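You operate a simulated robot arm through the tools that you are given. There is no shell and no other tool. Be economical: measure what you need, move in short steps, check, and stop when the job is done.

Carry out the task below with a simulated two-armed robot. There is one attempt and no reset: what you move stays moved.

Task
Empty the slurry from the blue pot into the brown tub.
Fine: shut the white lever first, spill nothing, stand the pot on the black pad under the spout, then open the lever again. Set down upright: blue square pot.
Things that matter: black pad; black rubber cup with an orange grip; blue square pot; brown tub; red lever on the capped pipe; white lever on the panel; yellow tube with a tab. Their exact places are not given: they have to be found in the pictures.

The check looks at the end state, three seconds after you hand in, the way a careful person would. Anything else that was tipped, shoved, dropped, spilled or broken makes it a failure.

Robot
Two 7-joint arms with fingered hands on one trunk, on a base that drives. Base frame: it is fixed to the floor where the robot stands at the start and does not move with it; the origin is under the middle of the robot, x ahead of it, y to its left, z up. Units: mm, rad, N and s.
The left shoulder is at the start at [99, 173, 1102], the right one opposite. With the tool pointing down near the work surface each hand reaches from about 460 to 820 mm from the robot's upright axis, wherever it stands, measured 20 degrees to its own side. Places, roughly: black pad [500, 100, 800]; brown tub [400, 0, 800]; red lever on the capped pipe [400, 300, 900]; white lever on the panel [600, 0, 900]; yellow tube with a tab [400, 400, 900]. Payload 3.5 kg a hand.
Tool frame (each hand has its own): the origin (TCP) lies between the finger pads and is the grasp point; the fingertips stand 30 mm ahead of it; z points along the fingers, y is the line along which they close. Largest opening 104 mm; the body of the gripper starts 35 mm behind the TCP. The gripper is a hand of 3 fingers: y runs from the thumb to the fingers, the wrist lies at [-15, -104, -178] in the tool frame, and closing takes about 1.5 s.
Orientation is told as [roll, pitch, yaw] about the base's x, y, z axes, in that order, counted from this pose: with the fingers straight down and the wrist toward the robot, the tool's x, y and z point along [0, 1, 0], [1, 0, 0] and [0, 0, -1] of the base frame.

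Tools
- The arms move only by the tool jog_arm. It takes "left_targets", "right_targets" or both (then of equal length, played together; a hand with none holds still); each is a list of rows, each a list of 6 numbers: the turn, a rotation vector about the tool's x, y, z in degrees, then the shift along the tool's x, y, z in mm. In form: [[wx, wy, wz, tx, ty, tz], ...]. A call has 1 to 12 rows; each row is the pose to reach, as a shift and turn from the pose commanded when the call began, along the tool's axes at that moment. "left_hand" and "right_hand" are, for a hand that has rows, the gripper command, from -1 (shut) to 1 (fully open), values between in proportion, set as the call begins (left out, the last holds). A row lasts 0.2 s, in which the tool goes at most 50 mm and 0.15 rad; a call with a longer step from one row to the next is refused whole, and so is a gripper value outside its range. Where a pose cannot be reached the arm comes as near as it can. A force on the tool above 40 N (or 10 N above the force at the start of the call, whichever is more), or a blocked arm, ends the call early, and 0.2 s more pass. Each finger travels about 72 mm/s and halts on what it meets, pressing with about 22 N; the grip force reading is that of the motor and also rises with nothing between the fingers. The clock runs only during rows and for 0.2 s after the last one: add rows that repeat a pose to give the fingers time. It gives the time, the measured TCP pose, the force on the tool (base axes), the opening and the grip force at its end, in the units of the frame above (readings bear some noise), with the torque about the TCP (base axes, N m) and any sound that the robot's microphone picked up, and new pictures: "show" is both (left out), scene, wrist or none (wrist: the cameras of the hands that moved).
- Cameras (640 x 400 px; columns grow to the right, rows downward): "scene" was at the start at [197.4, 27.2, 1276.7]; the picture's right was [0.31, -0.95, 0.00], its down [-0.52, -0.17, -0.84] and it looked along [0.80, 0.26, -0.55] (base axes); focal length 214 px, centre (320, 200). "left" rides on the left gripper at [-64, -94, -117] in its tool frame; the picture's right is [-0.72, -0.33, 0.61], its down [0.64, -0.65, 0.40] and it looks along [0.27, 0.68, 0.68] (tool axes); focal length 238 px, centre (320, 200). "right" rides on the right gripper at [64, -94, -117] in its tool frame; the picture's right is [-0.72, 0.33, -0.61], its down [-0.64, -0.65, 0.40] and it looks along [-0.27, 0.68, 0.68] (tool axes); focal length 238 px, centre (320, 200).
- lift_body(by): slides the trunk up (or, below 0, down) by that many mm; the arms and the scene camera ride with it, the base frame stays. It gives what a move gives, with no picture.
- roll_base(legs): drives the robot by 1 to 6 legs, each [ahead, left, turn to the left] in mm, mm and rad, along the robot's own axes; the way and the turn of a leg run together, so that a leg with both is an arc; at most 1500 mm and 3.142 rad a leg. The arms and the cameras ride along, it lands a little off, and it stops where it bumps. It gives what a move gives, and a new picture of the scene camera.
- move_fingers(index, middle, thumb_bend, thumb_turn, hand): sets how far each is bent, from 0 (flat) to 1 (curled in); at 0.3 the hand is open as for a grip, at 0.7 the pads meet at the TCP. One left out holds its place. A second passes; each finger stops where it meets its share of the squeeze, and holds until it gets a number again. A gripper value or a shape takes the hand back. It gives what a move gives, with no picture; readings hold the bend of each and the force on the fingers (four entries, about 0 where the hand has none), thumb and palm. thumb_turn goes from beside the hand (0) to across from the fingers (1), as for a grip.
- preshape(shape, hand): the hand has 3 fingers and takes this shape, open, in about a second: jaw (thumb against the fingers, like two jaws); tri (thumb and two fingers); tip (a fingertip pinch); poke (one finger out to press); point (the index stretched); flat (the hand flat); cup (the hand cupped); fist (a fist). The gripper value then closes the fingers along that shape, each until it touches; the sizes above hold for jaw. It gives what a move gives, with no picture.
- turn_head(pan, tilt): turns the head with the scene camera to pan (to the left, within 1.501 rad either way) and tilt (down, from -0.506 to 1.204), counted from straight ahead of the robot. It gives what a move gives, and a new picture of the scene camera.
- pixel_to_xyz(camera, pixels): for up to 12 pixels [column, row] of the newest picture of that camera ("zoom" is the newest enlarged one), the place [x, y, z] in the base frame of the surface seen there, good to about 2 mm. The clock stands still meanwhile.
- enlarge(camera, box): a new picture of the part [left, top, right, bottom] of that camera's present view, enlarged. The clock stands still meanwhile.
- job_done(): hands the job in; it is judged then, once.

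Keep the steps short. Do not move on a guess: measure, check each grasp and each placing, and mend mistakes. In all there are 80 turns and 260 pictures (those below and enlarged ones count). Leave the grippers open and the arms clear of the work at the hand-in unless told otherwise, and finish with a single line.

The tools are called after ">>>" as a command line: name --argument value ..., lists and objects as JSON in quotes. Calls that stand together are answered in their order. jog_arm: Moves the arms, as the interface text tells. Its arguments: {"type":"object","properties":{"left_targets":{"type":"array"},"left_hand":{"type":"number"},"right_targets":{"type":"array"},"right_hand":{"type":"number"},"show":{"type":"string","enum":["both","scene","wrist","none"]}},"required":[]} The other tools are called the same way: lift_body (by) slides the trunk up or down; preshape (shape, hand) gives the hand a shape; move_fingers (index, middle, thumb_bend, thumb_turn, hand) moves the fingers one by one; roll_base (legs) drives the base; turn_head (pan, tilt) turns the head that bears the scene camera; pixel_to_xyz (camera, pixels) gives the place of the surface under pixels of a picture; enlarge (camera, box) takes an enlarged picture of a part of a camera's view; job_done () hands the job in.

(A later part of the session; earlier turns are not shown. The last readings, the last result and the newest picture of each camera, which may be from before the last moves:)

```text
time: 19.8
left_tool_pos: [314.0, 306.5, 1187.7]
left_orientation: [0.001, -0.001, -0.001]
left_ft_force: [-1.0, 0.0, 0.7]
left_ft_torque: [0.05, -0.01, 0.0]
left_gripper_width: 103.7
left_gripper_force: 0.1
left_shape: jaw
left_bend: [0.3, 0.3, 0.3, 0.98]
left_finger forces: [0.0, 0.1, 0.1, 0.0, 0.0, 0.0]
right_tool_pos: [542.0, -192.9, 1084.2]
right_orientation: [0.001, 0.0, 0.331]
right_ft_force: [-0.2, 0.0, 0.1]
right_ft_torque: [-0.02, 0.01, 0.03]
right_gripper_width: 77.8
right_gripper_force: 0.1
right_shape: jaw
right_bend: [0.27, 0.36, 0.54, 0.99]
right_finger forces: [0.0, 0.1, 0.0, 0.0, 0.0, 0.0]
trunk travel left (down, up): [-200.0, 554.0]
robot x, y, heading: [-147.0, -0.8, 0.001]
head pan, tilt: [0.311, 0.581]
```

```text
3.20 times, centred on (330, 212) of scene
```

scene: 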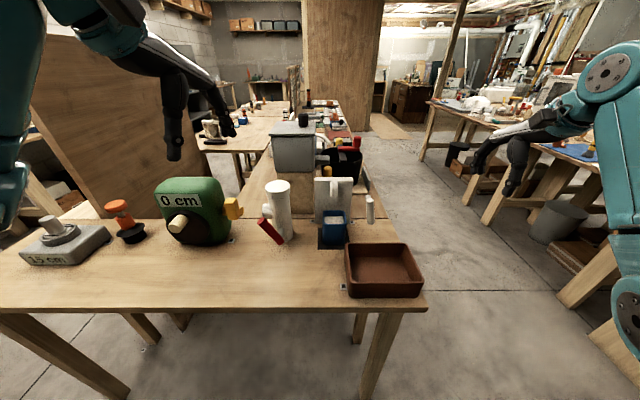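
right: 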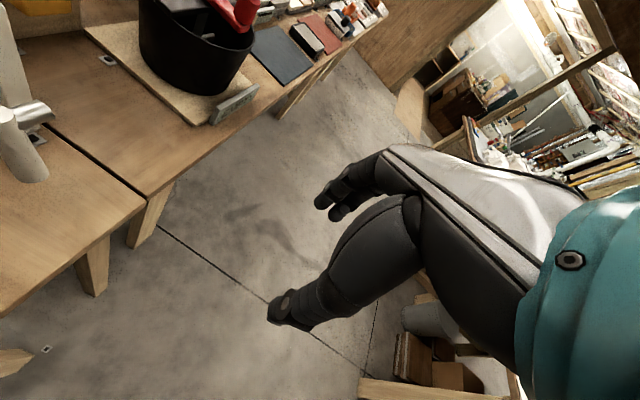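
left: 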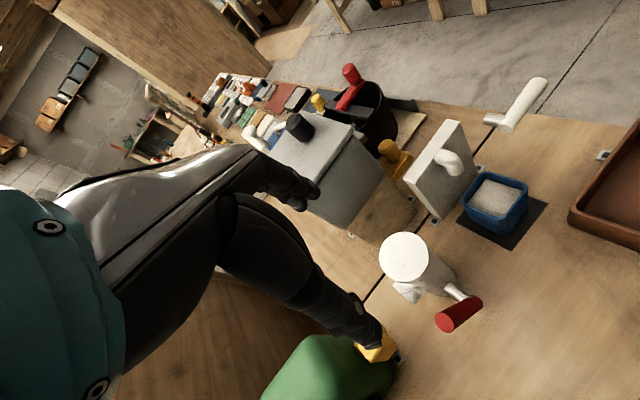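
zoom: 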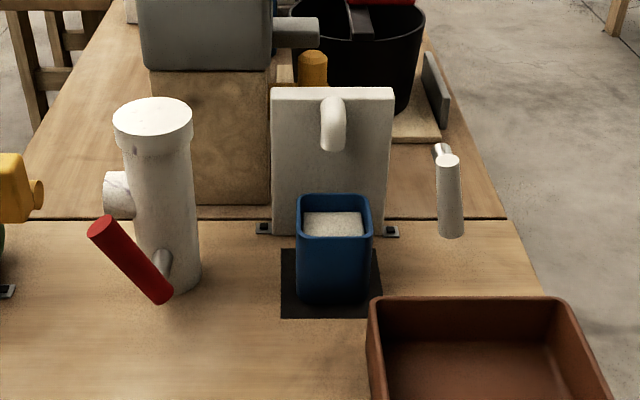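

Everything is still in place. I'll bring the left hand toward the pot at height, turning it 72° clockwise so it can close across the pot's sides.

>>> jog_arm --left_targets '[[0, 0, 8, -22, 9, 15], [0, 0, 16, -44, 19, 30], [0, 0, 24, -67, 29, 45], [0, 0, 32, -89, 38, 60], [0, 0, 40, -112, 48, 76], [0, 0, 48, -134, 57, 91], [0, 0, 56, -156, 67, 106], [0, 0, 64, -178, 76, 121], [0, 0, 72, -201, 86, 137], [0, 0, 72, -201, 86, 137]]' --left_hand 1

```text
time: 22.0
left_tool_pos: [400.7, 104.6, 1049.1]
left_orientation: [-0.001, 0.001, -1.259]
left_ft_force: [0.2, 0.0, -0.5]
left_ft_torque: [-0.01, -0.01, -0.02]
left_gripper_width: 103.7
left_gripper_force: 0.1
left_shape: jaw
left_bend: [0.3, 0.3, 0.3, 0.98]
left_finger forces: [0.0, 0.0, 0.0, 0.0, 0.1, 0.1]
right_tool_pos: [543.3, -193.9, 1082.8]
right_orientation: [0.0, 0.0, 0.331]
right_ft_force: [0.3, 0.2, 1.2]
right_ft_torque: [0.01, 0.02, -0.02]
right_gripper_width: 77.8
right_gripper_force: 0.0
right_shape: jaw
right_bend: [0.27, 0.36, 0.54, 0.99]
right_finger forces: [0.1, 0.1, 0.1, 0.1, 0.0, 0.1]
trunk travel left (down, up): [-200.0, 554.0]
robot x, y, heading: [-149.8, -2.9, 0.001]
head pan, tilt: [0.311, 0.581]
```

scene: 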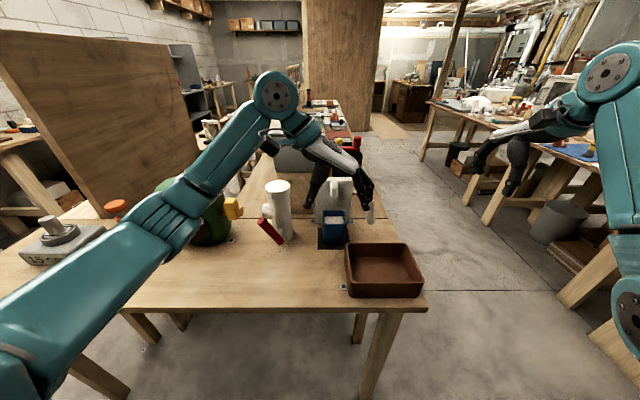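
left: 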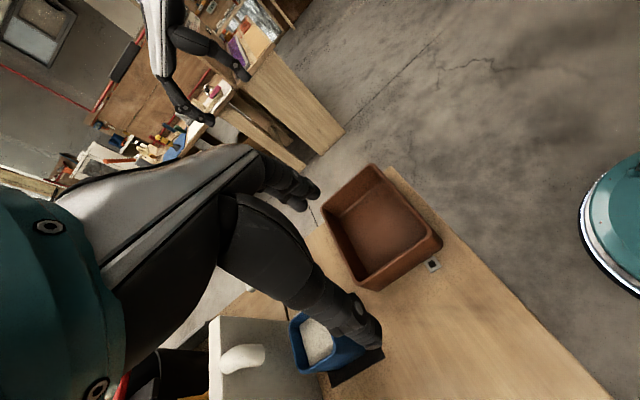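

Next I tilt the fingers forward by 70°, holding the height.

>>> jog_arm --left_targets '[[0, 7.8, 0, 0, 0, 0], [0, 15.6, 0, 0, 0, 0], [0, 23.4, 0, 0, 0, 0], [0, 31.2, 0, 0, 0, 0], [0, 39, 0, 0, 0, 0], [0, 46.8, 0, 0, 0, 0], [0, 54.6, 0, 0, 0, 0], [0, 62.4, 0, 0, 0, 0], [0, 70, 0, 0, 0, 0], [0, 70, 0, 0, 0, 0]]'

```text
time: 24.2
left_tool_pos: [400.1, 104.7, 1050.3]
left_orientation: [1.223, -0.001, -1.254]
left_ft_force: [-0.3, -0.9, 0.3]
left_ft_torque: [-0.01, 0.03, -0.02]
left_gripper_width: 104.0
left_gripper_force: 0.1
left_shape: jaw
left_bend: [0.3, 0.3, 0.3, 0.98]
left_finger forces: [0.1, 0.0, 0.0, 0.0, 0.0, 0.1]
right_tool_pos: [543.0, -194.8, 1083.5]
right_orientation: [0.0, 0.0, 0.331]
right_ft_force: [-1.2, -0.5, 0.4]
right_ft_torque: [-0.02, 0.05, 0.03]
right_gripper_width: 77.9
right_gripper_force: 0.1
right_shape: jaw
right_bend: [0.27, 0.36, 0.54, 0.99]
right_finger forces: [0.1, 0.0, 0.0, 0.1, 0.1, 0.0]
trunk travel left (down, up): [-200.0, 554.0]
robot x, y, heading: [-151.0, -1.5, 0.001]
head pan, tilt: [0.311, 0.581]
```

scene: 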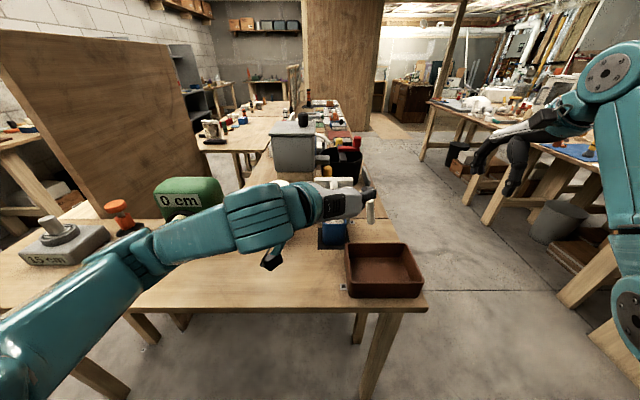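
left: 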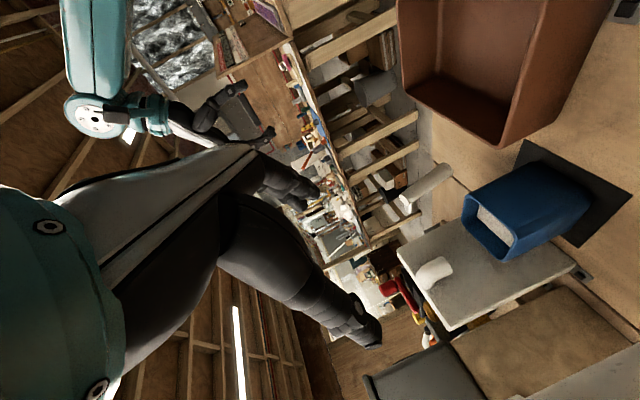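

>>> pixel_to_xyz --camera "scene" --pixels '[[60, 310], [110, 280], [150, 248], [190, 230], [260, 215], [300, 205], [270, 262], [340, 205], [188, 185], [118, 205]]'

```text
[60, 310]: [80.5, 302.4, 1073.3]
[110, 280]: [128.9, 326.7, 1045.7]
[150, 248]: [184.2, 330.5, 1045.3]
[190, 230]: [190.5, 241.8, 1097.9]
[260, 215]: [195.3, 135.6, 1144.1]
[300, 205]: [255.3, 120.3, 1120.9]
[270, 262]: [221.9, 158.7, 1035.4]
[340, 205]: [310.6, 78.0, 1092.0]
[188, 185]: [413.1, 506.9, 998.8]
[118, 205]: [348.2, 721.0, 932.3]
```

The forearm is clear (elbow near x 150, z 1040). I'll lower the hand to the start of the approach line, 120 mm short of the pot.

>>> jog_arm --left_targets '[[0, 0, 0, -32, 3, 21], [0, 0, 0, -64, 6, 42], [0, 0, 0, -96, 9, 63], [0, 0, 0, -128, 11, 83], [0, 0, 0, -128, 11, 83]]'

>>> enlarge --camera "scene" --box '[230, 160, 430, 300]'

```text
time: 25.4
left_tool_pos: [438.0, 105.2, 899.9]
left_orientation: [1.222, -0.001, -1.257]
left_ft_force: [-0.5, 0.6, -0.1]
left_ft_torque: [0.0, -0.03, 0.0]
left_gripper_width: 103.6
left_gripper_force: 0.0
left_shape: jaw
left_bend: [0.3, 0.3, 0.3, 0.98]
left_finger forces: [0.1, 0.0, 0.0, 0.0, 0.1, 0.0]
right_tool_pos: [544.0, -193.4, 1084.7]
right_orientation: [-0.001, 0.002, 0.331]
right_ft_force: [0.4, -0.3, 0.1]
right_ft_torque: [0.02, 0.0, 0.0]
right_gripper_width: 77.8
right_gripper_force: 0.0
right_shape: jaw
right_bend: [0.27, 0.36, 0.54, 0.99]
right_finger forces: [0.0, 0.1, 0.0, 0.0, 0.0, 0.1]
trunk travel left (down, up): [-200.0, 554.0]
robot x, y, heading: [-149.9, 1.0, 0.001]
head pan, tilt: [0.311, 0.581]
```

scene: 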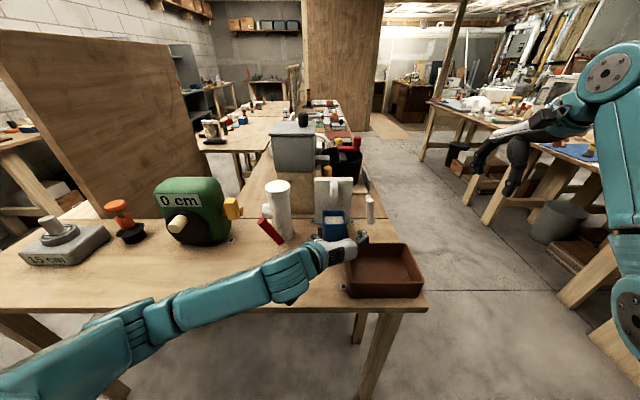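
left: 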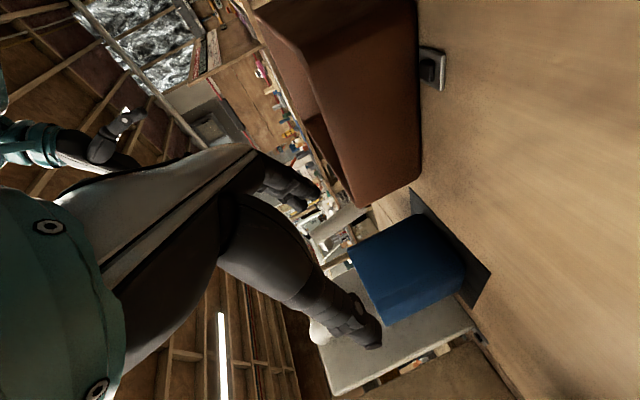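

```text
2.86 times, centred on (330, 230) of scene
```

zoom: 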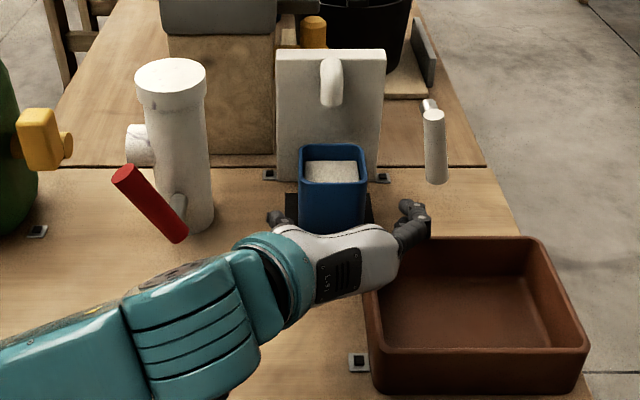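

The fingers straddle the pot in line. I'll advance 60 mm along the fingers, then check.

>>> jog_arm --left_targets '[[0, 0, 0, 0, 0, 20], [0, 0, 0, 0, 0, 40], [0, 0, 0, 0, 0, 60], [0, 0, 0, 0, 0, 60]]'

>>> enlarge --camera "scene" --box '[270, 180, 420, 290]'

```text
time: 26.4
left_tool_pos: [491.3, 122.8, 880.6]
left_orientation: [1.22, 0.0, -1.256]
left_ft_force: [0.1, 0.6, 0.4]
left_ft_torque: [-0.01, 0.01, -0.01]
left_gripper_width: 103.5
left_gripper_force: 0.1
left_shape: jaw
left_bend: [0.3, 0.3, 0.3, 0.98]
left_finger forces: [0.0, 0.0, 0.0, 0.0, 0.1, 0.0]
right_tool_pos: [543.8, -193.8, 1083.7]
right_orientation: [0.001, 0.001, 0.331]
right_ft_force: [0.1, 0.4, 0.1]
right_ft_torque: [0.0, -0.01, 0.02]
right_gripper_width: 77.9
right_gripper_force: 0.0
right_shape: jaw
right_bend: [0.27, 0.36, 0.54, 0.99]
right_finger forces: [0.1, 0.0, 0.0, 0.0, 0.0, 0.0]
trunk travel left (down, up): [-200.0, 554.0]
robot x, y, heading: [-148.5, -1.3, 0.001]
head pan, tilt: [0.311, 0.581]
```

scene: 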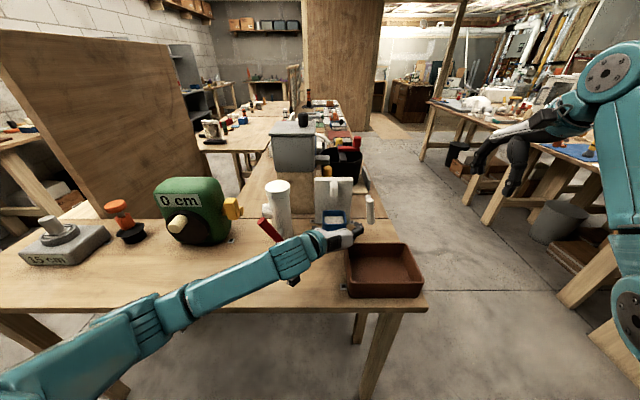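
left: 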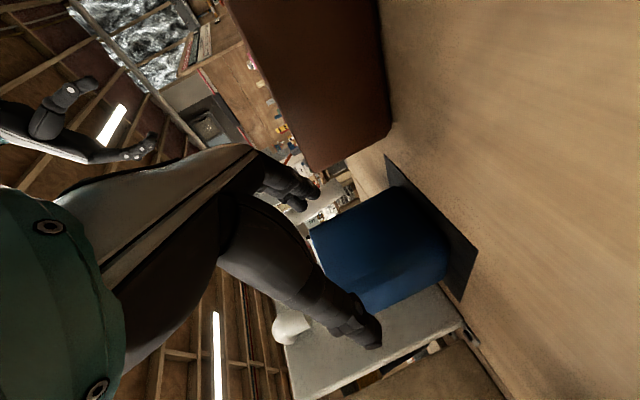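

```text
3.64 times, centred on (345, 235) of scene
```

zoom: 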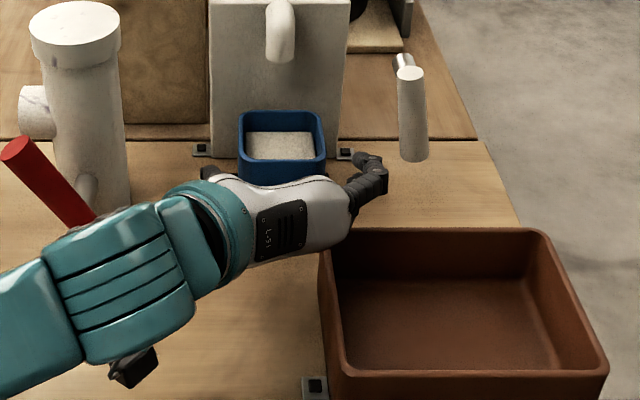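

>>> pixel_to_xyz --camera "zoom" --pixels '[[50, 255], [100, 235], [165, 210], [75, 200], [90, 215], [215, 190], [205, 175], [355, 165], [380, 190], [300, 220], [330, 260], [10, 275]]'

```text
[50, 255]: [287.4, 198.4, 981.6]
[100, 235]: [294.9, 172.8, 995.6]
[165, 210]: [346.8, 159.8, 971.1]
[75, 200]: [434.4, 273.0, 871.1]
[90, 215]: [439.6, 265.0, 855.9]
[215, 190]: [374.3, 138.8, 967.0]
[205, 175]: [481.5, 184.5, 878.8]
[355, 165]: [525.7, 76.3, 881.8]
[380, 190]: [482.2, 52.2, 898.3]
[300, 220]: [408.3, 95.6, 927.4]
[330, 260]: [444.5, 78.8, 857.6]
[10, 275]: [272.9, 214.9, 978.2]
```

The forearm and thumb are well clear of the red lever and pipe. I'll advance the remaining 57 mm.

>>> jog_arm --left_targets '[[0, 0, 0, 0, 0, 15], [0, 0, 0, 0, 0, 30], [0, 0, 0, 0, 0, 45], [0, 0, 0, 0, 0, 57], [0, 0, 0, 0, 0, 57]]'

>>> enlarge --camera "scene" --box '[270, 180, 420, 290]'

```text
time: 27.6
left_tool_pos: [541.2, 139.3, 861.8]
left_orientation: [1.222, 0.001, -1.257]
left_ft_force: [0.2, -1.0, 0.4]
left_ft_torque: [-0.05, 0.01, 0.02]
left_gripper_width: 103.9
left_gripper_force: 0.1
left_shape: jaw
left_bend: [0.3, 0.3, 0.3, 0.98]
left_finger forces: [0.4, 0.0, 0.0, 0.1, 0.6, 0.1]
right_tool_pos: [543.1, -194.5, 1083.0]
right_orientation: [-0.002, 0.0, 0.331]
right_ft_force: [-0.4, 1.0, 0.2]
right_ft_torque: [-0.01, 0.0, 0.0]
right_gripper_width: 78.1
right_gripper_force: 0.0
right_shape: jaw
right_bend: [0.27, 0.36, 0.54, 0.99]
right_finger forces: [0.0, 0.1, 0.0, 0.1, 0.0, 0.0]
trunk travel left (down, up): [-200.0, 554.0]
robot x, y, heading: [-150.9, 2.5, 0.001]
head pan, tilt: [0.311, 0.581]
```

scene: 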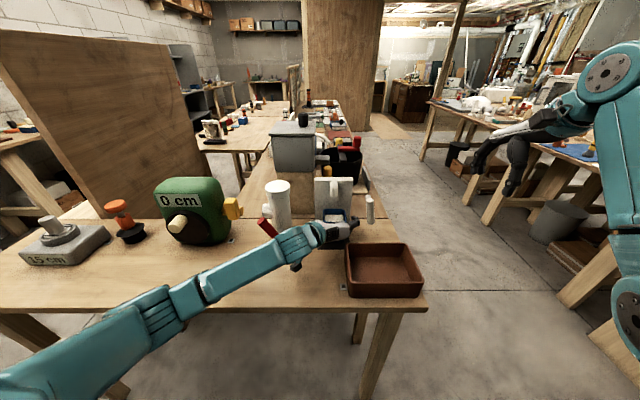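
left: 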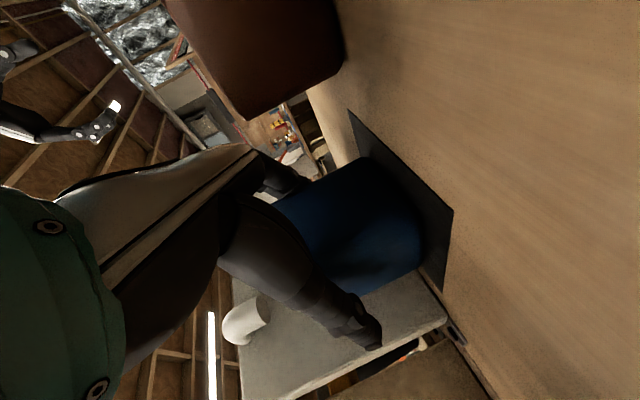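

```text
3.64 times, centred on (345, 235) of scene
```

zoom: 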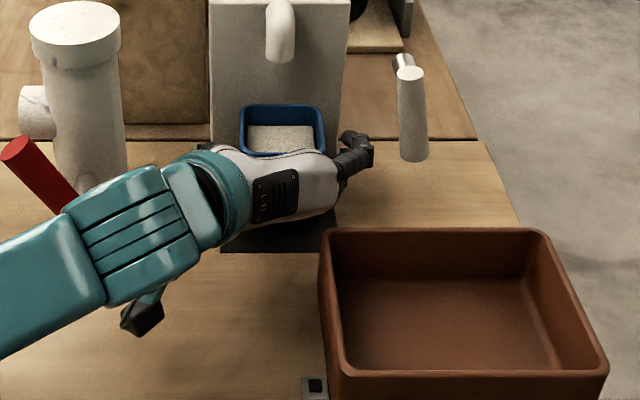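

There is a faint touch on the finger bases (0.4 and 0.6 N). I'll check that the pot has not moved before closing.

>>> pixel_to_xyz --camera "zoom" --pixels '[[247, 108], [318, 106], [240, 130], [324, 130], [281, 105], [281, 140]]'

>>> enlarge --camera "left" --box '[230, 130, 470, 370]'

```text
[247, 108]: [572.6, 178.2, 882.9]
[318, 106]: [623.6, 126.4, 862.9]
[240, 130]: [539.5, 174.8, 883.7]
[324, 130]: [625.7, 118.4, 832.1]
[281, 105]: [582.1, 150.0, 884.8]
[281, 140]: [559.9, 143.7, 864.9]
```

```text
1.67 times, centred on (350, 250) of left
```

zoom: 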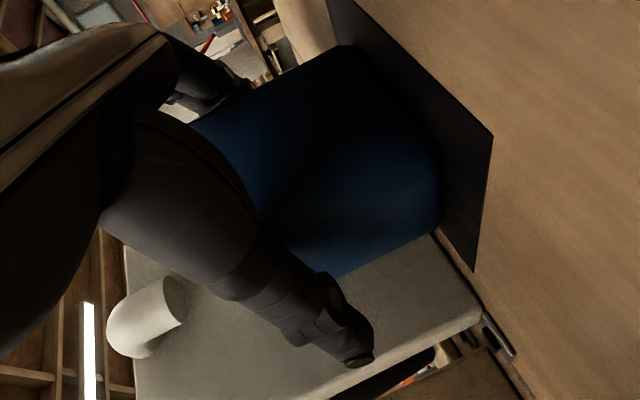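

The pot was nudged about 8 mm back but it is still upright on the pad. I'll back off 2 mm and close gently.

>>> jog_arm --left_targets '[[0, 0, 0, 0, 0, -2], [0, 0, 0, 0, 0, -2], [0, 0, 0, 0, 0, -2], [0, 0, 0, 0, 0, -2], [0, 0, 0, 0, 0, -2], [0, 0, 0, 0, 0, -2], [0, 0, 0, 0, 0, -2]]' --left_hand -1

>>> enlarge --camera "scene" --box '[290, 180, 390, 260]'

```text
time: 29.2
left_tool_pos: [539.8, 137.3, 863.1]
left_orientation: [1.222, 0.0, -1.256]
left_ft_force: [0.6, -0.8, 0.6]
left_ft_torque: [-0.05, -0.04, -0.04]
left_gripper_width: 76.5
left_gripper_force: 22.0
left_shape: jaw
left_bend: [0.73, 0.42, 0.42, 0.98]
left_finger forces: [15.4, 8.5, 0.0, 0.1, 25.9, 0.1]
right_tool_pos: [543.8, -193.4, 1084.2]
right_orientation: [0.0, -0.001, 0.333]
right_ft_force: [-0.1, 0.2, 0.0]
right_ft_torque: [0.02, 0.02, 0.03]
right_gripper_width: 78.1
right_gripper_force: 0.0
right_shape: jaw
right_bend: [0.27, 0.36, 0.54, 0.99]
right_finger forces: [0.1, 0.0, 0.0, 0.0, 0.0, 0.1]
trunk travel left (down, up): [-200.0, 554.0]
robot x, y, heading: [-147.6, 1.4, 0.004]
head pan, tilt: [0.311, 0.581]
```

scene: 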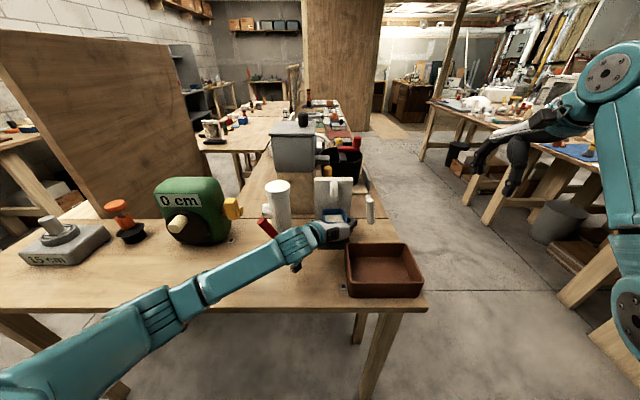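
left: 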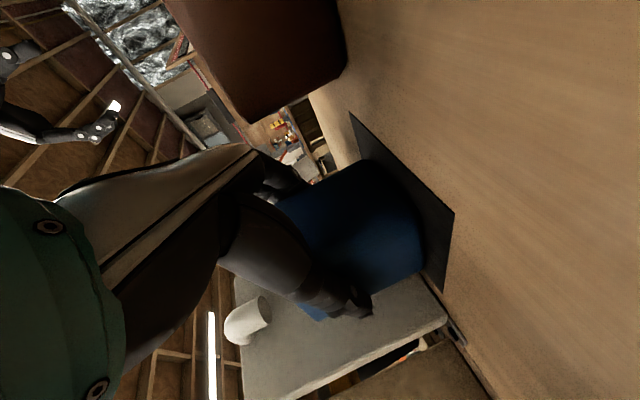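

```text
5.00 times, centred on (340, 220) of scene
```

zoom: 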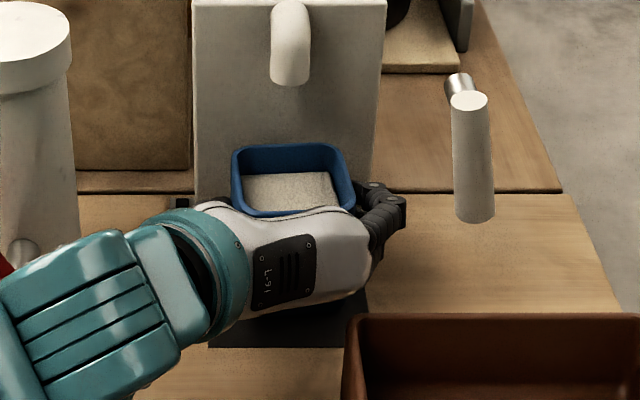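

The pot is gripped (26 N thumb, 24 N fingers). I'll lift 12 mm as a test and check for slip.

>>> jog_arm --left_targets '[[0, 0, 0, 4.7, 0, -1.7], [0, 0, 0, 11.3, 0, -4.1], [0, 0, 0, 11.3, 0, -4.1]]' --show "wrist"

>>> enlarge --camera "scene" --box '[290, 180, 390, 260]'

>>> pixel_to_xyz --camera "zoom" --pixels '[[240, 152], [335, 147], [238, 185], [350, 180], [290, 190], [250, 212], [345, 205], [290, 145]]'

```text
time: 30.0
left_tool_pos: [539.2, 138.4, 874.3]
left_orientation: [1.22, 0.001, -1.257]
left_ft_force: [0.8, -0.4, -0.9]
left_ft_torque: [0.04, 0.0, 0.01]
left_gripper_width: 76.6
left_gripper_force: 21.7
left_shape: jaw
left_bend: [0.73, 0.42, 0.42, 0.98]
left_finger forces: [15.3, 8.4, 0.0, 0.0, 25.9, 0.1]
right_tool_pos: [544.0, -192.4, 1084.9]
right_orientation: [0.002, 0.001, 0.332]
right_ft_force: [-0.9, -0.1, -0.1]
right_ft_torque: [-0.01, -0.03, 0.02]
right_gripper_width: 77.9
right_gripper_force: 0.1
right_shape: jaw
right_bend: [0.27, 0.36, 0.54, 0.99]
right_finger forces: [0.0, 0.0, 0.1, 0.0, 0.1, 0.0]
trunk travel left (down, up): [-200.0, 554.0]
robot x, y, heading: [-148.4, 1.3, 0.004]
head pan, tilt: [0.311, 0.581]
```

left: 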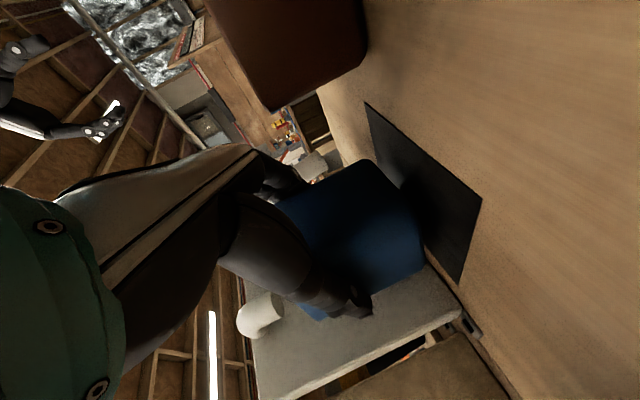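

```text
5.00 times, centred on (340, 220) of scene
```

zoom: 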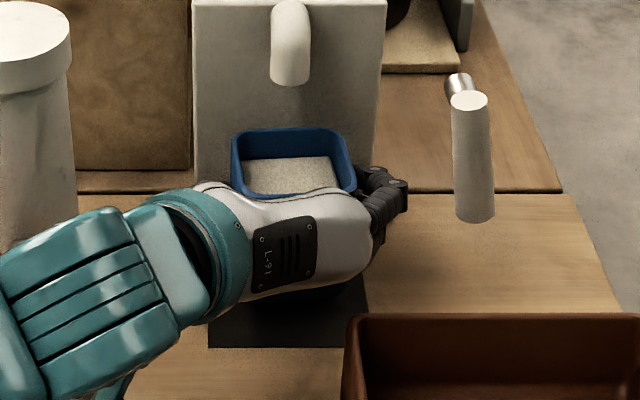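

```text
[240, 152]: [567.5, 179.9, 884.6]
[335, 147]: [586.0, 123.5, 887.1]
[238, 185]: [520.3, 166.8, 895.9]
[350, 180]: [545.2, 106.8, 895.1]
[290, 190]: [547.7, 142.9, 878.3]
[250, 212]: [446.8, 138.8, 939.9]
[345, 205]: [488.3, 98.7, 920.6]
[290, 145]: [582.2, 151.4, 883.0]
```

The pot hangs level and firm (rim 895). Next I draw it out from under the spout, raise it, and bring it over the tub, while the right arm moves out of the way to the right.

>>> jog_arm --left_targets '[[0, 0, 0, -2.7, 0, -7.5], [0, 0, 0, -8.6, 0, -23.5], [0, 0, 0, 2.1, 0, -38], [0, 0, 0, 18.5, 0, -51.5], [0, 0, 0, 36.3, 0, -61.1], [0, 0, 0, 44.9, 0, -69.6], [0, 0, 0, 38.1, 0, -88.4], [0, 0, 0, 29.5, 10, -111.9], [0, 0, 0, 21, 30, -135.4], [0, 0, 0, 14.1, 50, -154.2], [0, 0, 0, 11.8, 75, -160.8], [0, 0, 0, 11.8, 95, -160.8]]' --right_targets '[[0, 0, 0, -16, 0, 0], [0, 0, 0, -32, 0, 0], [0, 0, 0, -48, 0, 0], [0, 0, 0, -64, 0, 0], [0, 0, 0, -80, 0, 0], [0, 0, 0, -96, 0, 0], [0, 0, 0, -112, 0, 0], [0, 0, 0, -128, 0, 0], [0, 0, 0, -144, 0, 0], [0, 0, 0, -160, 0, 0], [0, 0, 0, -176, 0, 0], [0, 0, 0, -192, 0, 0]]' --show "scene"

>>> enlarge --camera "scene" --box '[270, 160, 450, 310]'

```text
time: 32.6
left_tool_pos: [428.2, 2.0, 940.5]
left_orientation: [1.222, -0.001, -1.255]
left_ft_force: [-0.3, 0.4, -1.7]
left_ft_torque: [0.03, 0.05, -0.02]
left_gripper_width: 76.7
left_gripper_force: 22.1
left_shape: jaw
left_bend: [0.73, 0.42, 0.42, 0.98]
left_finger forces: [15.0, 8.2, 0.0, 0.0, 24.7, 0.1]
right_tool_pos: [581.5, -355.9, 1077.3]
right_orientation: [0.0, 0.0, 0.331]
right_ft_force: [0.1, -0.2, -0.2]
right_ft_torque: [0.02, 0.03, -0.01]
right_gripper_width: 77.9
right_gripper_force: 0.0
right_shape: jaw
right_bend: [0.27, 0.36, 0.54, 0.99]
right_finger forces: [0.0, 0.0, 0.1, 0.0, 0.1, 0.0]
right hand out of reach, approached as far as the arm can: row 9, 10, 11, 12
trunk travel left (down, up): [-200.0, 554.0]
robot x, y, heading: [-146.8, 2.0, 0.001]
head pan, tilt: [0.311, 0.581]
```

scene: 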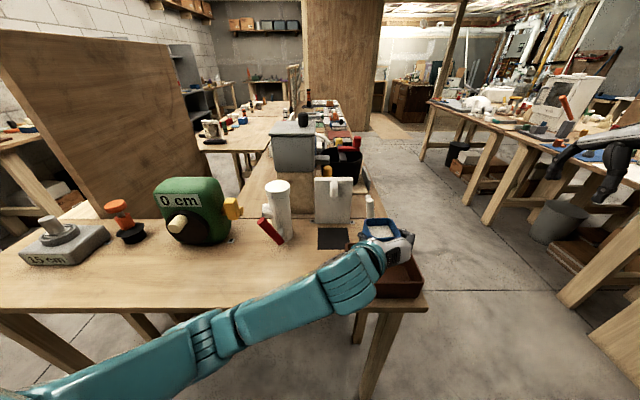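

```text
2.67 times, centred on (360, 235) of scene
```

zoom: 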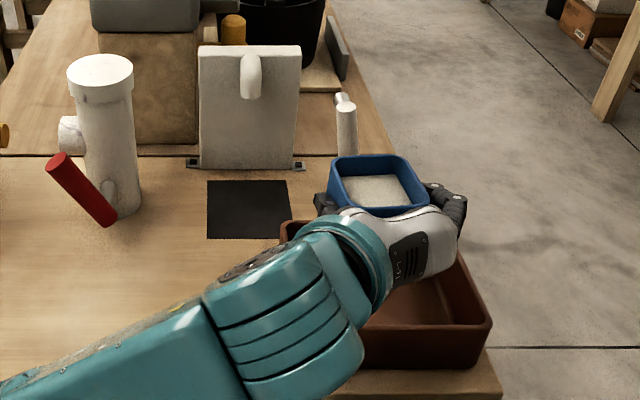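

The pot hangs over the tub and the pad is bare. I'll measure the pad corners, then tip the pot 48° to the right.

>>> pixel_to_xyz --camera "zoom" --pixels '[[209, 183], [286, 182], [290, 236], [211, 237], [248, 210], [352, 182], [410, 180], [375, 190], [250, 95], [250, 60], [485, 320], [455, 255]]'

>>> jog_arm --left_targets '[[2.05, 0, 5.64, 0, 0, 0], [4.79, 0, 13.2, 0, 0, 0], [7.5, 0, 20.7, 0, 0, 0], [10.3, 0, 28.2, 0, 0, 0], [13, 0, 35.7, 0, 0, 0], [16.4, 0, 45.1, 0, 0, 0]]' --show "scene"

>>> enlarge --camera "scene" --box '[310, 180, 450, 310]'

```text
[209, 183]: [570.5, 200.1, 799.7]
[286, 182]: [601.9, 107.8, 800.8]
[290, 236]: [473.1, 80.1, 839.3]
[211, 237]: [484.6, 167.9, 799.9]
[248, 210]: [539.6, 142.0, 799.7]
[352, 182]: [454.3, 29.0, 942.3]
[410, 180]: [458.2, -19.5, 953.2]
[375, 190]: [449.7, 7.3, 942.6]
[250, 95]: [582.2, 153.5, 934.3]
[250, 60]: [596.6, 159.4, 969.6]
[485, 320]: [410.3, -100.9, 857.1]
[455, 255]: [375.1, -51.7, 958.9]
```

```text
refused: row 6 steps farther than a row can; nothing moved
```

```text
3.08 times, centred on (380, 245) of scene
```

zoom: 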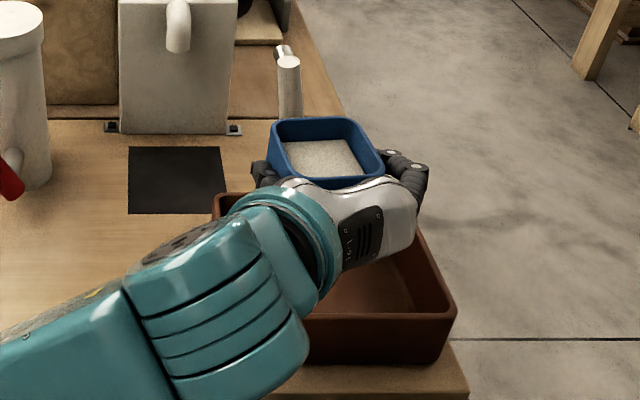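

The pad is centred at (543,138), where the pot stood. Row 6 was too big a turn, so I'll repeat the tilt with smaller steps.

>>> jog_arm --left_targets '[[2.05, 0, 5.64, 0, 0, 0], [4.79, 0, 13.2, 0, 0, 0], [7.5, 0, 20.7, 0, 0, 0], [10.3, 0, 28.2, 0, 0, 0], [13, 0, 35.7, 0, 0, 0], [15.7, 0, 43.2, 0, 0, 0], [17.1, 0, 47, 0, 0, 0]]' --show "scene"

>>> enlarge --camera "scene" --box '[310, 180, 450, 310]'

```text
time: 34.2
left_tool_pos: [429.4, 1.9, 939.0]
left_orientation: [1.22, 0.878, -1.259]
left_ft_force: [-0.3, 0.1, -1.0]
left_ft_torque: [-0.01, 0.01, 0.02]
left_gripper_width: 76.1
left_gripper_force: 22.6
left_shape: jaw
left_bend: [0.73, 0.42, 0.42, 0.98]
left_finger forces: [15.0, 8.2, 0.1, 0.0, 23.8, 0.1]
right_tool_pos: [582.0, -356.2, 1077.5]
right_orientation: [0.0, -0.001, 0.332]
right_ft_force: [-0.1, -0.3, -1.1]
right_ft_torque: [0.0, 0.0, 0.02]
right_gripper_width: 77.8
right_gripper_force: 0.0
right_shape: jaw
right_bend: [0.27, 0.36, 0.54, 0.99]
right_finger forces: [0.0, 0.0, 0.1, 0.1, 0.0, 0.1]
trunk travel left (down, up): [-200.0, 554.0]
robot x, y, heading: [-148.1, 2.8, -0.003]
head pan, tilt: [0.311, 0.581]
```

scene: 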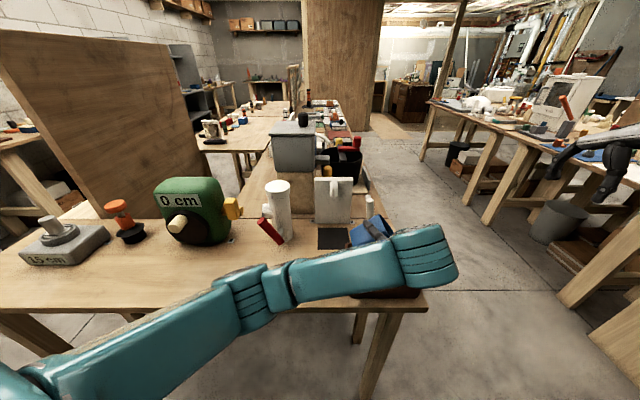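

```text
3.08 times, centred on (380, 245) of scene
```

zoom: 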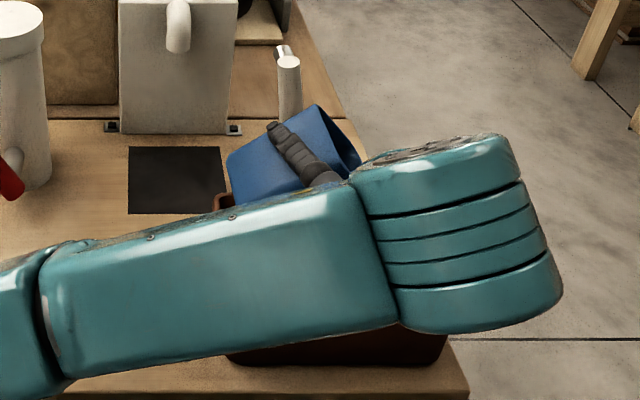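

The tilt works. I'll continue to about 98°.

>>> jog_arm --left_targets '[[2.7, 0, 7.5, 0, 0, 0], [5.4, 0, 15, 0, 0, 0], [8.2, 0, 22.5, 0, 0, 0], [10.9, 0, 30, 0, 0, 0], [13.6, 0, 37.5, 0, 0, 0], [16.4, 0, 45, 0, 0, 0], [16.4, 0, 45, 0, 0, 0], [16.4, 0, 45, 0, 0, 0]]'

>>> enlarge --camera "scene" --box '[310, 180, 450, 310]'

```text
time: 36.0
left_tool_pos: [429.5, 2.1, 939.9]
left_orientation: [-1.914, 1.433, 1.889]
left_ft_force: [0.4, 0.0, -0.9]
left_ft_torque: [-0.05, 0.02, 0.04]
left_gripper_width: 76.4
left_gripper_force: 22.4
left_shape: jaw
left_bend: [0.73, 0.42, 0.42, 0.98]
left_finger forces: [15.0, 8.1, 0.1, 0.1, 23.3, 0.0]
right_tool_pos: [581.4, -356.9, 1076.7]
right_orientation: [0.0, 0.0, 0.331]
right_ft_force: [-0.2, -0.4, 0.0]
right_ft_torque: [0.01, 0.0, -0.02]
right_gripper_width: 78.0
right_gripper_force: 0.0
right_shape: jaw
right_bend: [0.27, 0.36, 0.54, 0.99]
right_finger forces: [0.0, 0.0, 0.0, 0.0, 0.0, 0.0]
trunk travel left (down, up): [-200.0, 554.0]
robot x, y, heading: [-147.3, -1.4, 0.002]
head pan, tilt: [0.311, 0.581]
```

scene: 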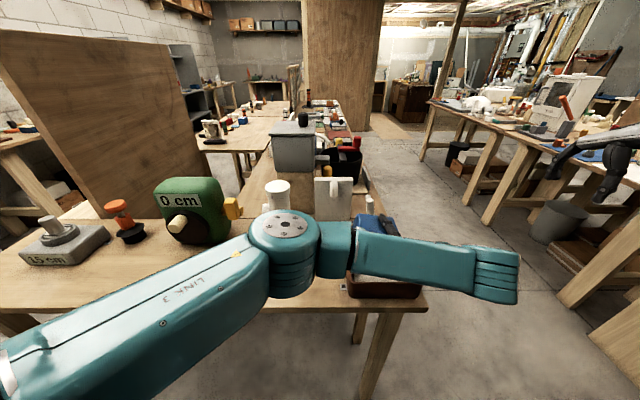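
left: 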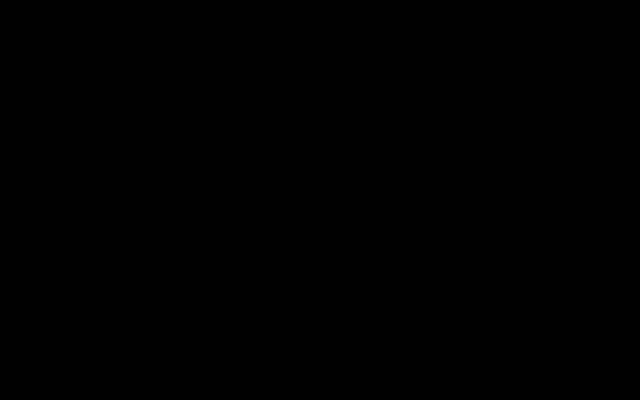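

```text
3.08 times, centred on (380, 245) of scene
```

zoom: 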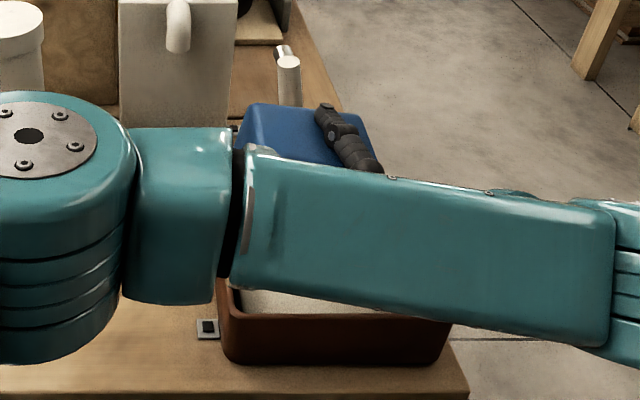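

Slurry now lies in the tub (grey strip at zoom 300,300). The elbow swung over the table, so I'll measure its clearance before tilting more.

>>> pixel_to_xyz --camera "scene" --pixels '[[285, 225], [290, 290], [310, 290], [250, 310], [335, 230], [335, 275], [500, 260], [500, 300], [385, 225], [280, 190]]'

>>> enlarge --camera "right" --box '[0, 0, 640, 400]'

```text
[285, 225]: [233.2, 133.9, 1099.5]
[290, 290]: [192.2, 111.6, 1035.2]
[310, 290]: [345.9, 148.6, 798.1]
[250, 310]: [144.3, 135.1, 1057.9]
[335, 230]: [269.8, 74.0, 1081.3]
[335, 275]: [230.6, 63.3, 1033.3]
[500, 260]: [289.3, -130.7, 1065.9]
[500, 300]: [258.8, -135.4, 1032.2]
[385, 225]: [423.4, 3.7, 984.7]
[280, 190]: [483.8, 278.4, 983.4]
```

```text
1.00 times, centred on (320, 200) of right (not enlarged: the box is as wide or as high as the picture)
```

zoom: 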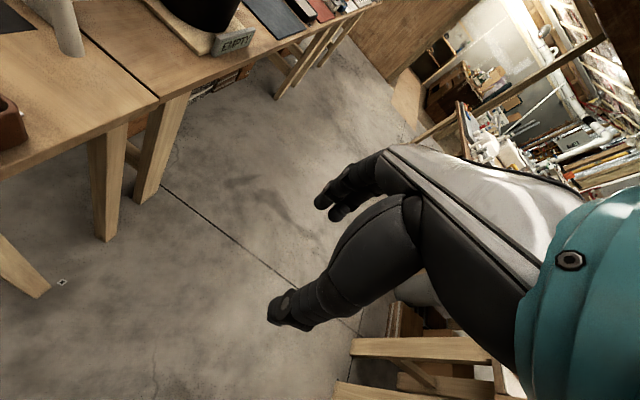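

The elbow is clear (z>1030, x<270). I'll tilt on to about 135° and hold so it drains.

>>> jog_arm --left_targets '[[2.7, 0, 7.5, 0, 0, 0], [5.4, 0, 15, 0, 0, 0], [8.2, 0, 22.5, 0, 0, 0], [10.9, 0, 30, 0, 0, 0], [12.6, 0, 34.8, 0, 0, 0], [12.6, 0, 34.8, 0, 0, 0], [12.6, 0, 34.8, 0, 0, 0], [12.6, 0, 34.8, 0, 0, 0], [12.6, 0, 34.8, 0, 0, 0], [12.6, 0, 34.8, 0, 0, 0], [12.6, 0, 34.8, 0, 0, 0], [12.6, 0, 34.8, 0, 0, 0]]'

>>> enlarge --camera "scene" --box '[310, 180, 450, 310]'

```text
time: 38.6
left_tool_pos: [436.5, 39.9, 940.5]
left_orientation: [-1.915, 0.789, 1.889]
left_ft_force: [0.5, -0.5, -1.3]
left_ft_torque: [-0.03, 0.0, -0.02]
left_gripper_width: 76.2
left_gripper_force: 21.4
left_shape: jaw
left_bend: [0.73, 0.42, 0.42, 0.98]
left_finger forces: [14.9, 8.7, 0.0, 0.0, 24.1, 0.0]
left hand out of reach, approached as far as the arm can: row 3, 4, 5, 6, 7, 8, 9, 10, 11, 12
right_tool_pos: [580.2, -356.3, 1076.7]
right_orientation: [0.0, 0.0, 0.331]
right_ft_force: [0.5, 0.8, 0.5]
right_ft_torque: [0.0, -0.01, -0.02]
right_gripper_width: 78.1
right_gripper_force: 0.0
right_shape: jaw
right_bend: [0.27, 0.36, 0.54, 0.99]
right_finger forces: [0.0, 0.0, 0.1, 0.0, 0.1, 0.1]
trunk travel left (down, up): [-200.0, 554.0]
robot x, y, heading: [-147.8, -0.4, -0.001]
head pan, tilt: [0.311, 0.581]
```

scene: 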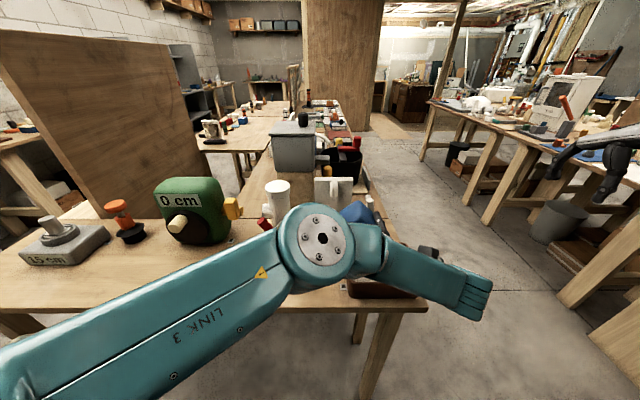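
left: 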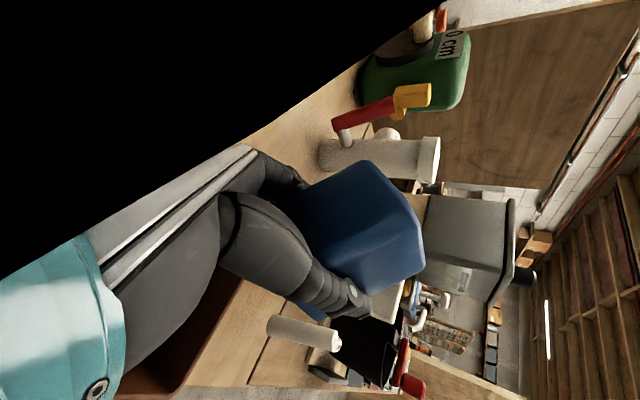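

```text
3.08 times, centred on (380, 245) of scene
```

zoom: 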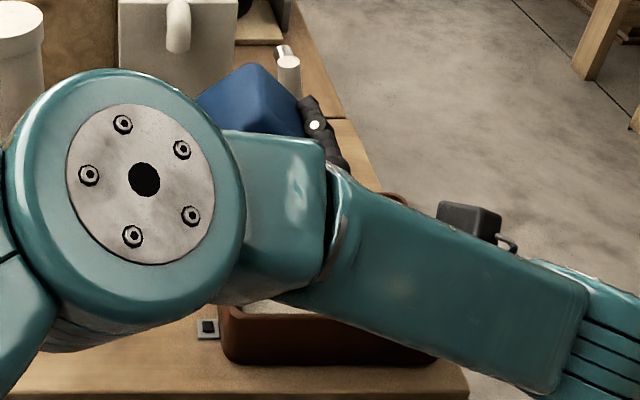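

At 135° the arm ran out of reach and the pot drifted left to (436,40), close to the tub's edge. I'll shift the base back and to the right a little to bring the pot over the tub's middle again.

>>> roll_base --legs '[[-15, -45, 0]]'

>>> enlarge --camera "left" --box '[100, 150, 420, 400]'

>>> enlarge --camera "scene" --box '[310, 180, 450, 310]'

```text
time: 39.5
left_tool_pos: [420.5, -4.9, 940.1]
left_orientation: [-1.916, 0.787, 1.884]
left_ft_force: [-0.4, -1.1, -0.8]
left_ft_torque: [0.03, 0.01, -0.01]
left_gripper_width: 76.2
left_gripper_force: 22.9
left_shape: jaw
left_bend: [0.73, 0.42, 0.42, 0.98]
left_finger forces: [15.0, 8.8, 0.1, 0.0, 24.1, 0.0]
right_tool_pos: [566.3, -402.2, 1078.6]
right_orientation: [0.002, -0.001, 0.33]
right_ft_force: [0.1, 0.0, 0.2]
right_ft_torque: [-0.01, 0.01, -0.02]
right_gripper_width: 77.8
right_gripper_force: 0.0
right_shape: jaw
right_bend: [0.27, 0.36, 0.54, 0.99]
right_finger forces: [0.1, 0.1, 0.0, 0.0, 0.1, 0.0]
trunk travel left (down, up): [-200.0, 554.0]
robot x, y, heading: [-164.0, -45.2, 0.002]
head pan, tilt: [0.311, 0.581]
```

scene: 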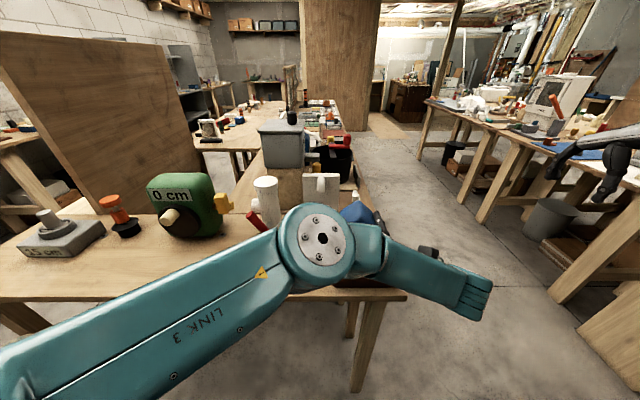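

```text
1.60 times, centred on (260, 275) of left
```

zoom: 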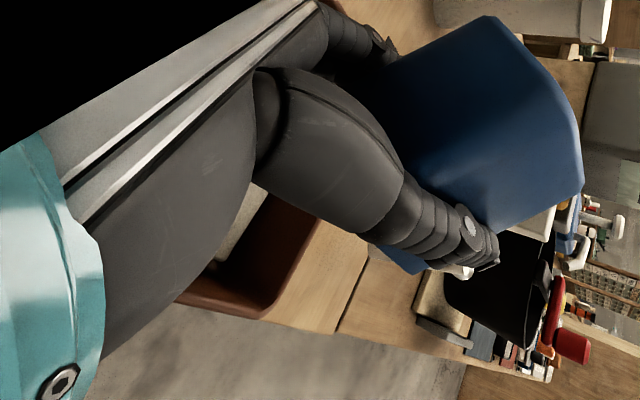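

```text
3.08 times, centred on (380, 245) of scene
```

zoom: 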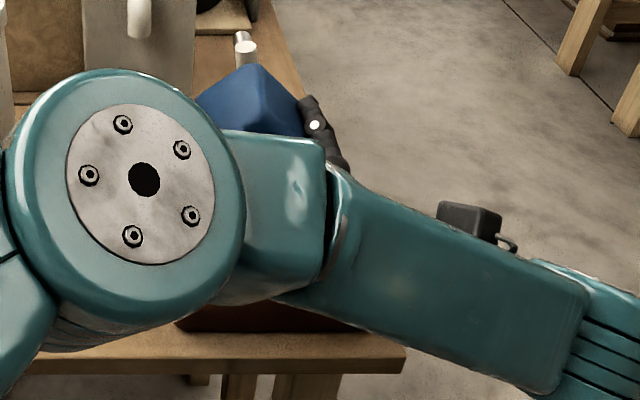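

The pot is over the tub again. I'll hold a second for the last drops, then turn back about 50° and look.

>>> jog_arm --left_targets '[[0, 0, 0, 0, 0, 0], [0, 0, 0, 0, 0, 0], [0, 0, 0, 0, 0, 0], [0, 0, 0, 0, 0, 0], [0, 0, 0, 0, 0, 0], [-2.7, 0, -7.5, 0, 0, 0], [-5.4, 0, -15, 0, 0, 0], [-8.2, 0, -22.5, 0, 0, 0], [-10.9, 0, -30, 0, 0, 0], [-13.6, 0, -37.5, 0, 0, 0]]'

```text
time: 41.7
left_tool_pos: [421.9, -3.1, 941.3]
left_orientation: [-1.904, 1.487, 1.898]
left_ft_force: [-0.5, -0.5, -1.3]
left_ft_torque: [-0.05, 0.02, 0.0]
left_gripper_width: 75.9
left_gripper_force: 22.3
left_shape: jaw
left_bend: [0.73, 0.42, 0.42, 0.98]
left_finger forces: [14.8, 8.6, 0.1, 0.0, 23.5, 0.0]
right_tool_pos: [565.4, -399.9, 1078.0]
right_orientation: [-0.001, -0.001, 0.332]
right_ft_force: [0.4, -1.0, 0.6]
right_ft_torque: [0.0, 0.0, 0.02]
right_gripper_width: 78.0
right_gripper_force: 0.1
right_shape: jaw
right_bend: [0.27, 0.36, 0.54, 0.99]
right_finger forces: [0.1, 0.0, 0.0, 0.0, 0.0, 0.1]
trunk travel left (down, up): [-200.0, 554.0]
robot x, y, heading: [-165.9, -43.4, -0.006]
head pan, tilt: [0.311, 0.581]
```

scene: 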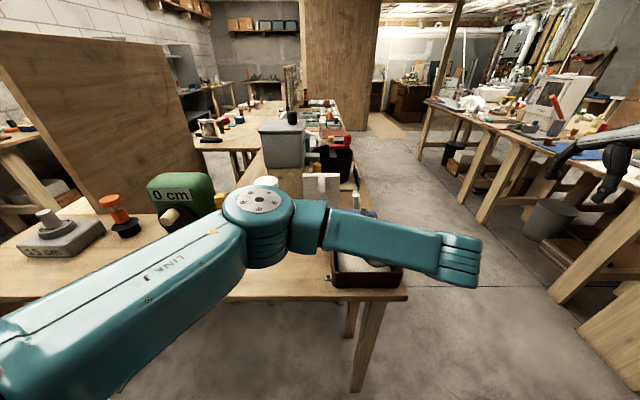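
left: 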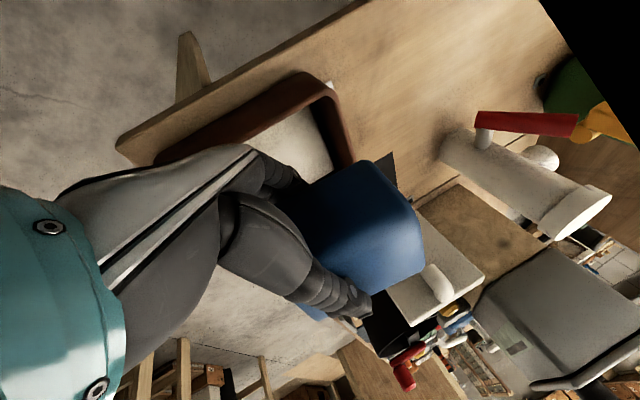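

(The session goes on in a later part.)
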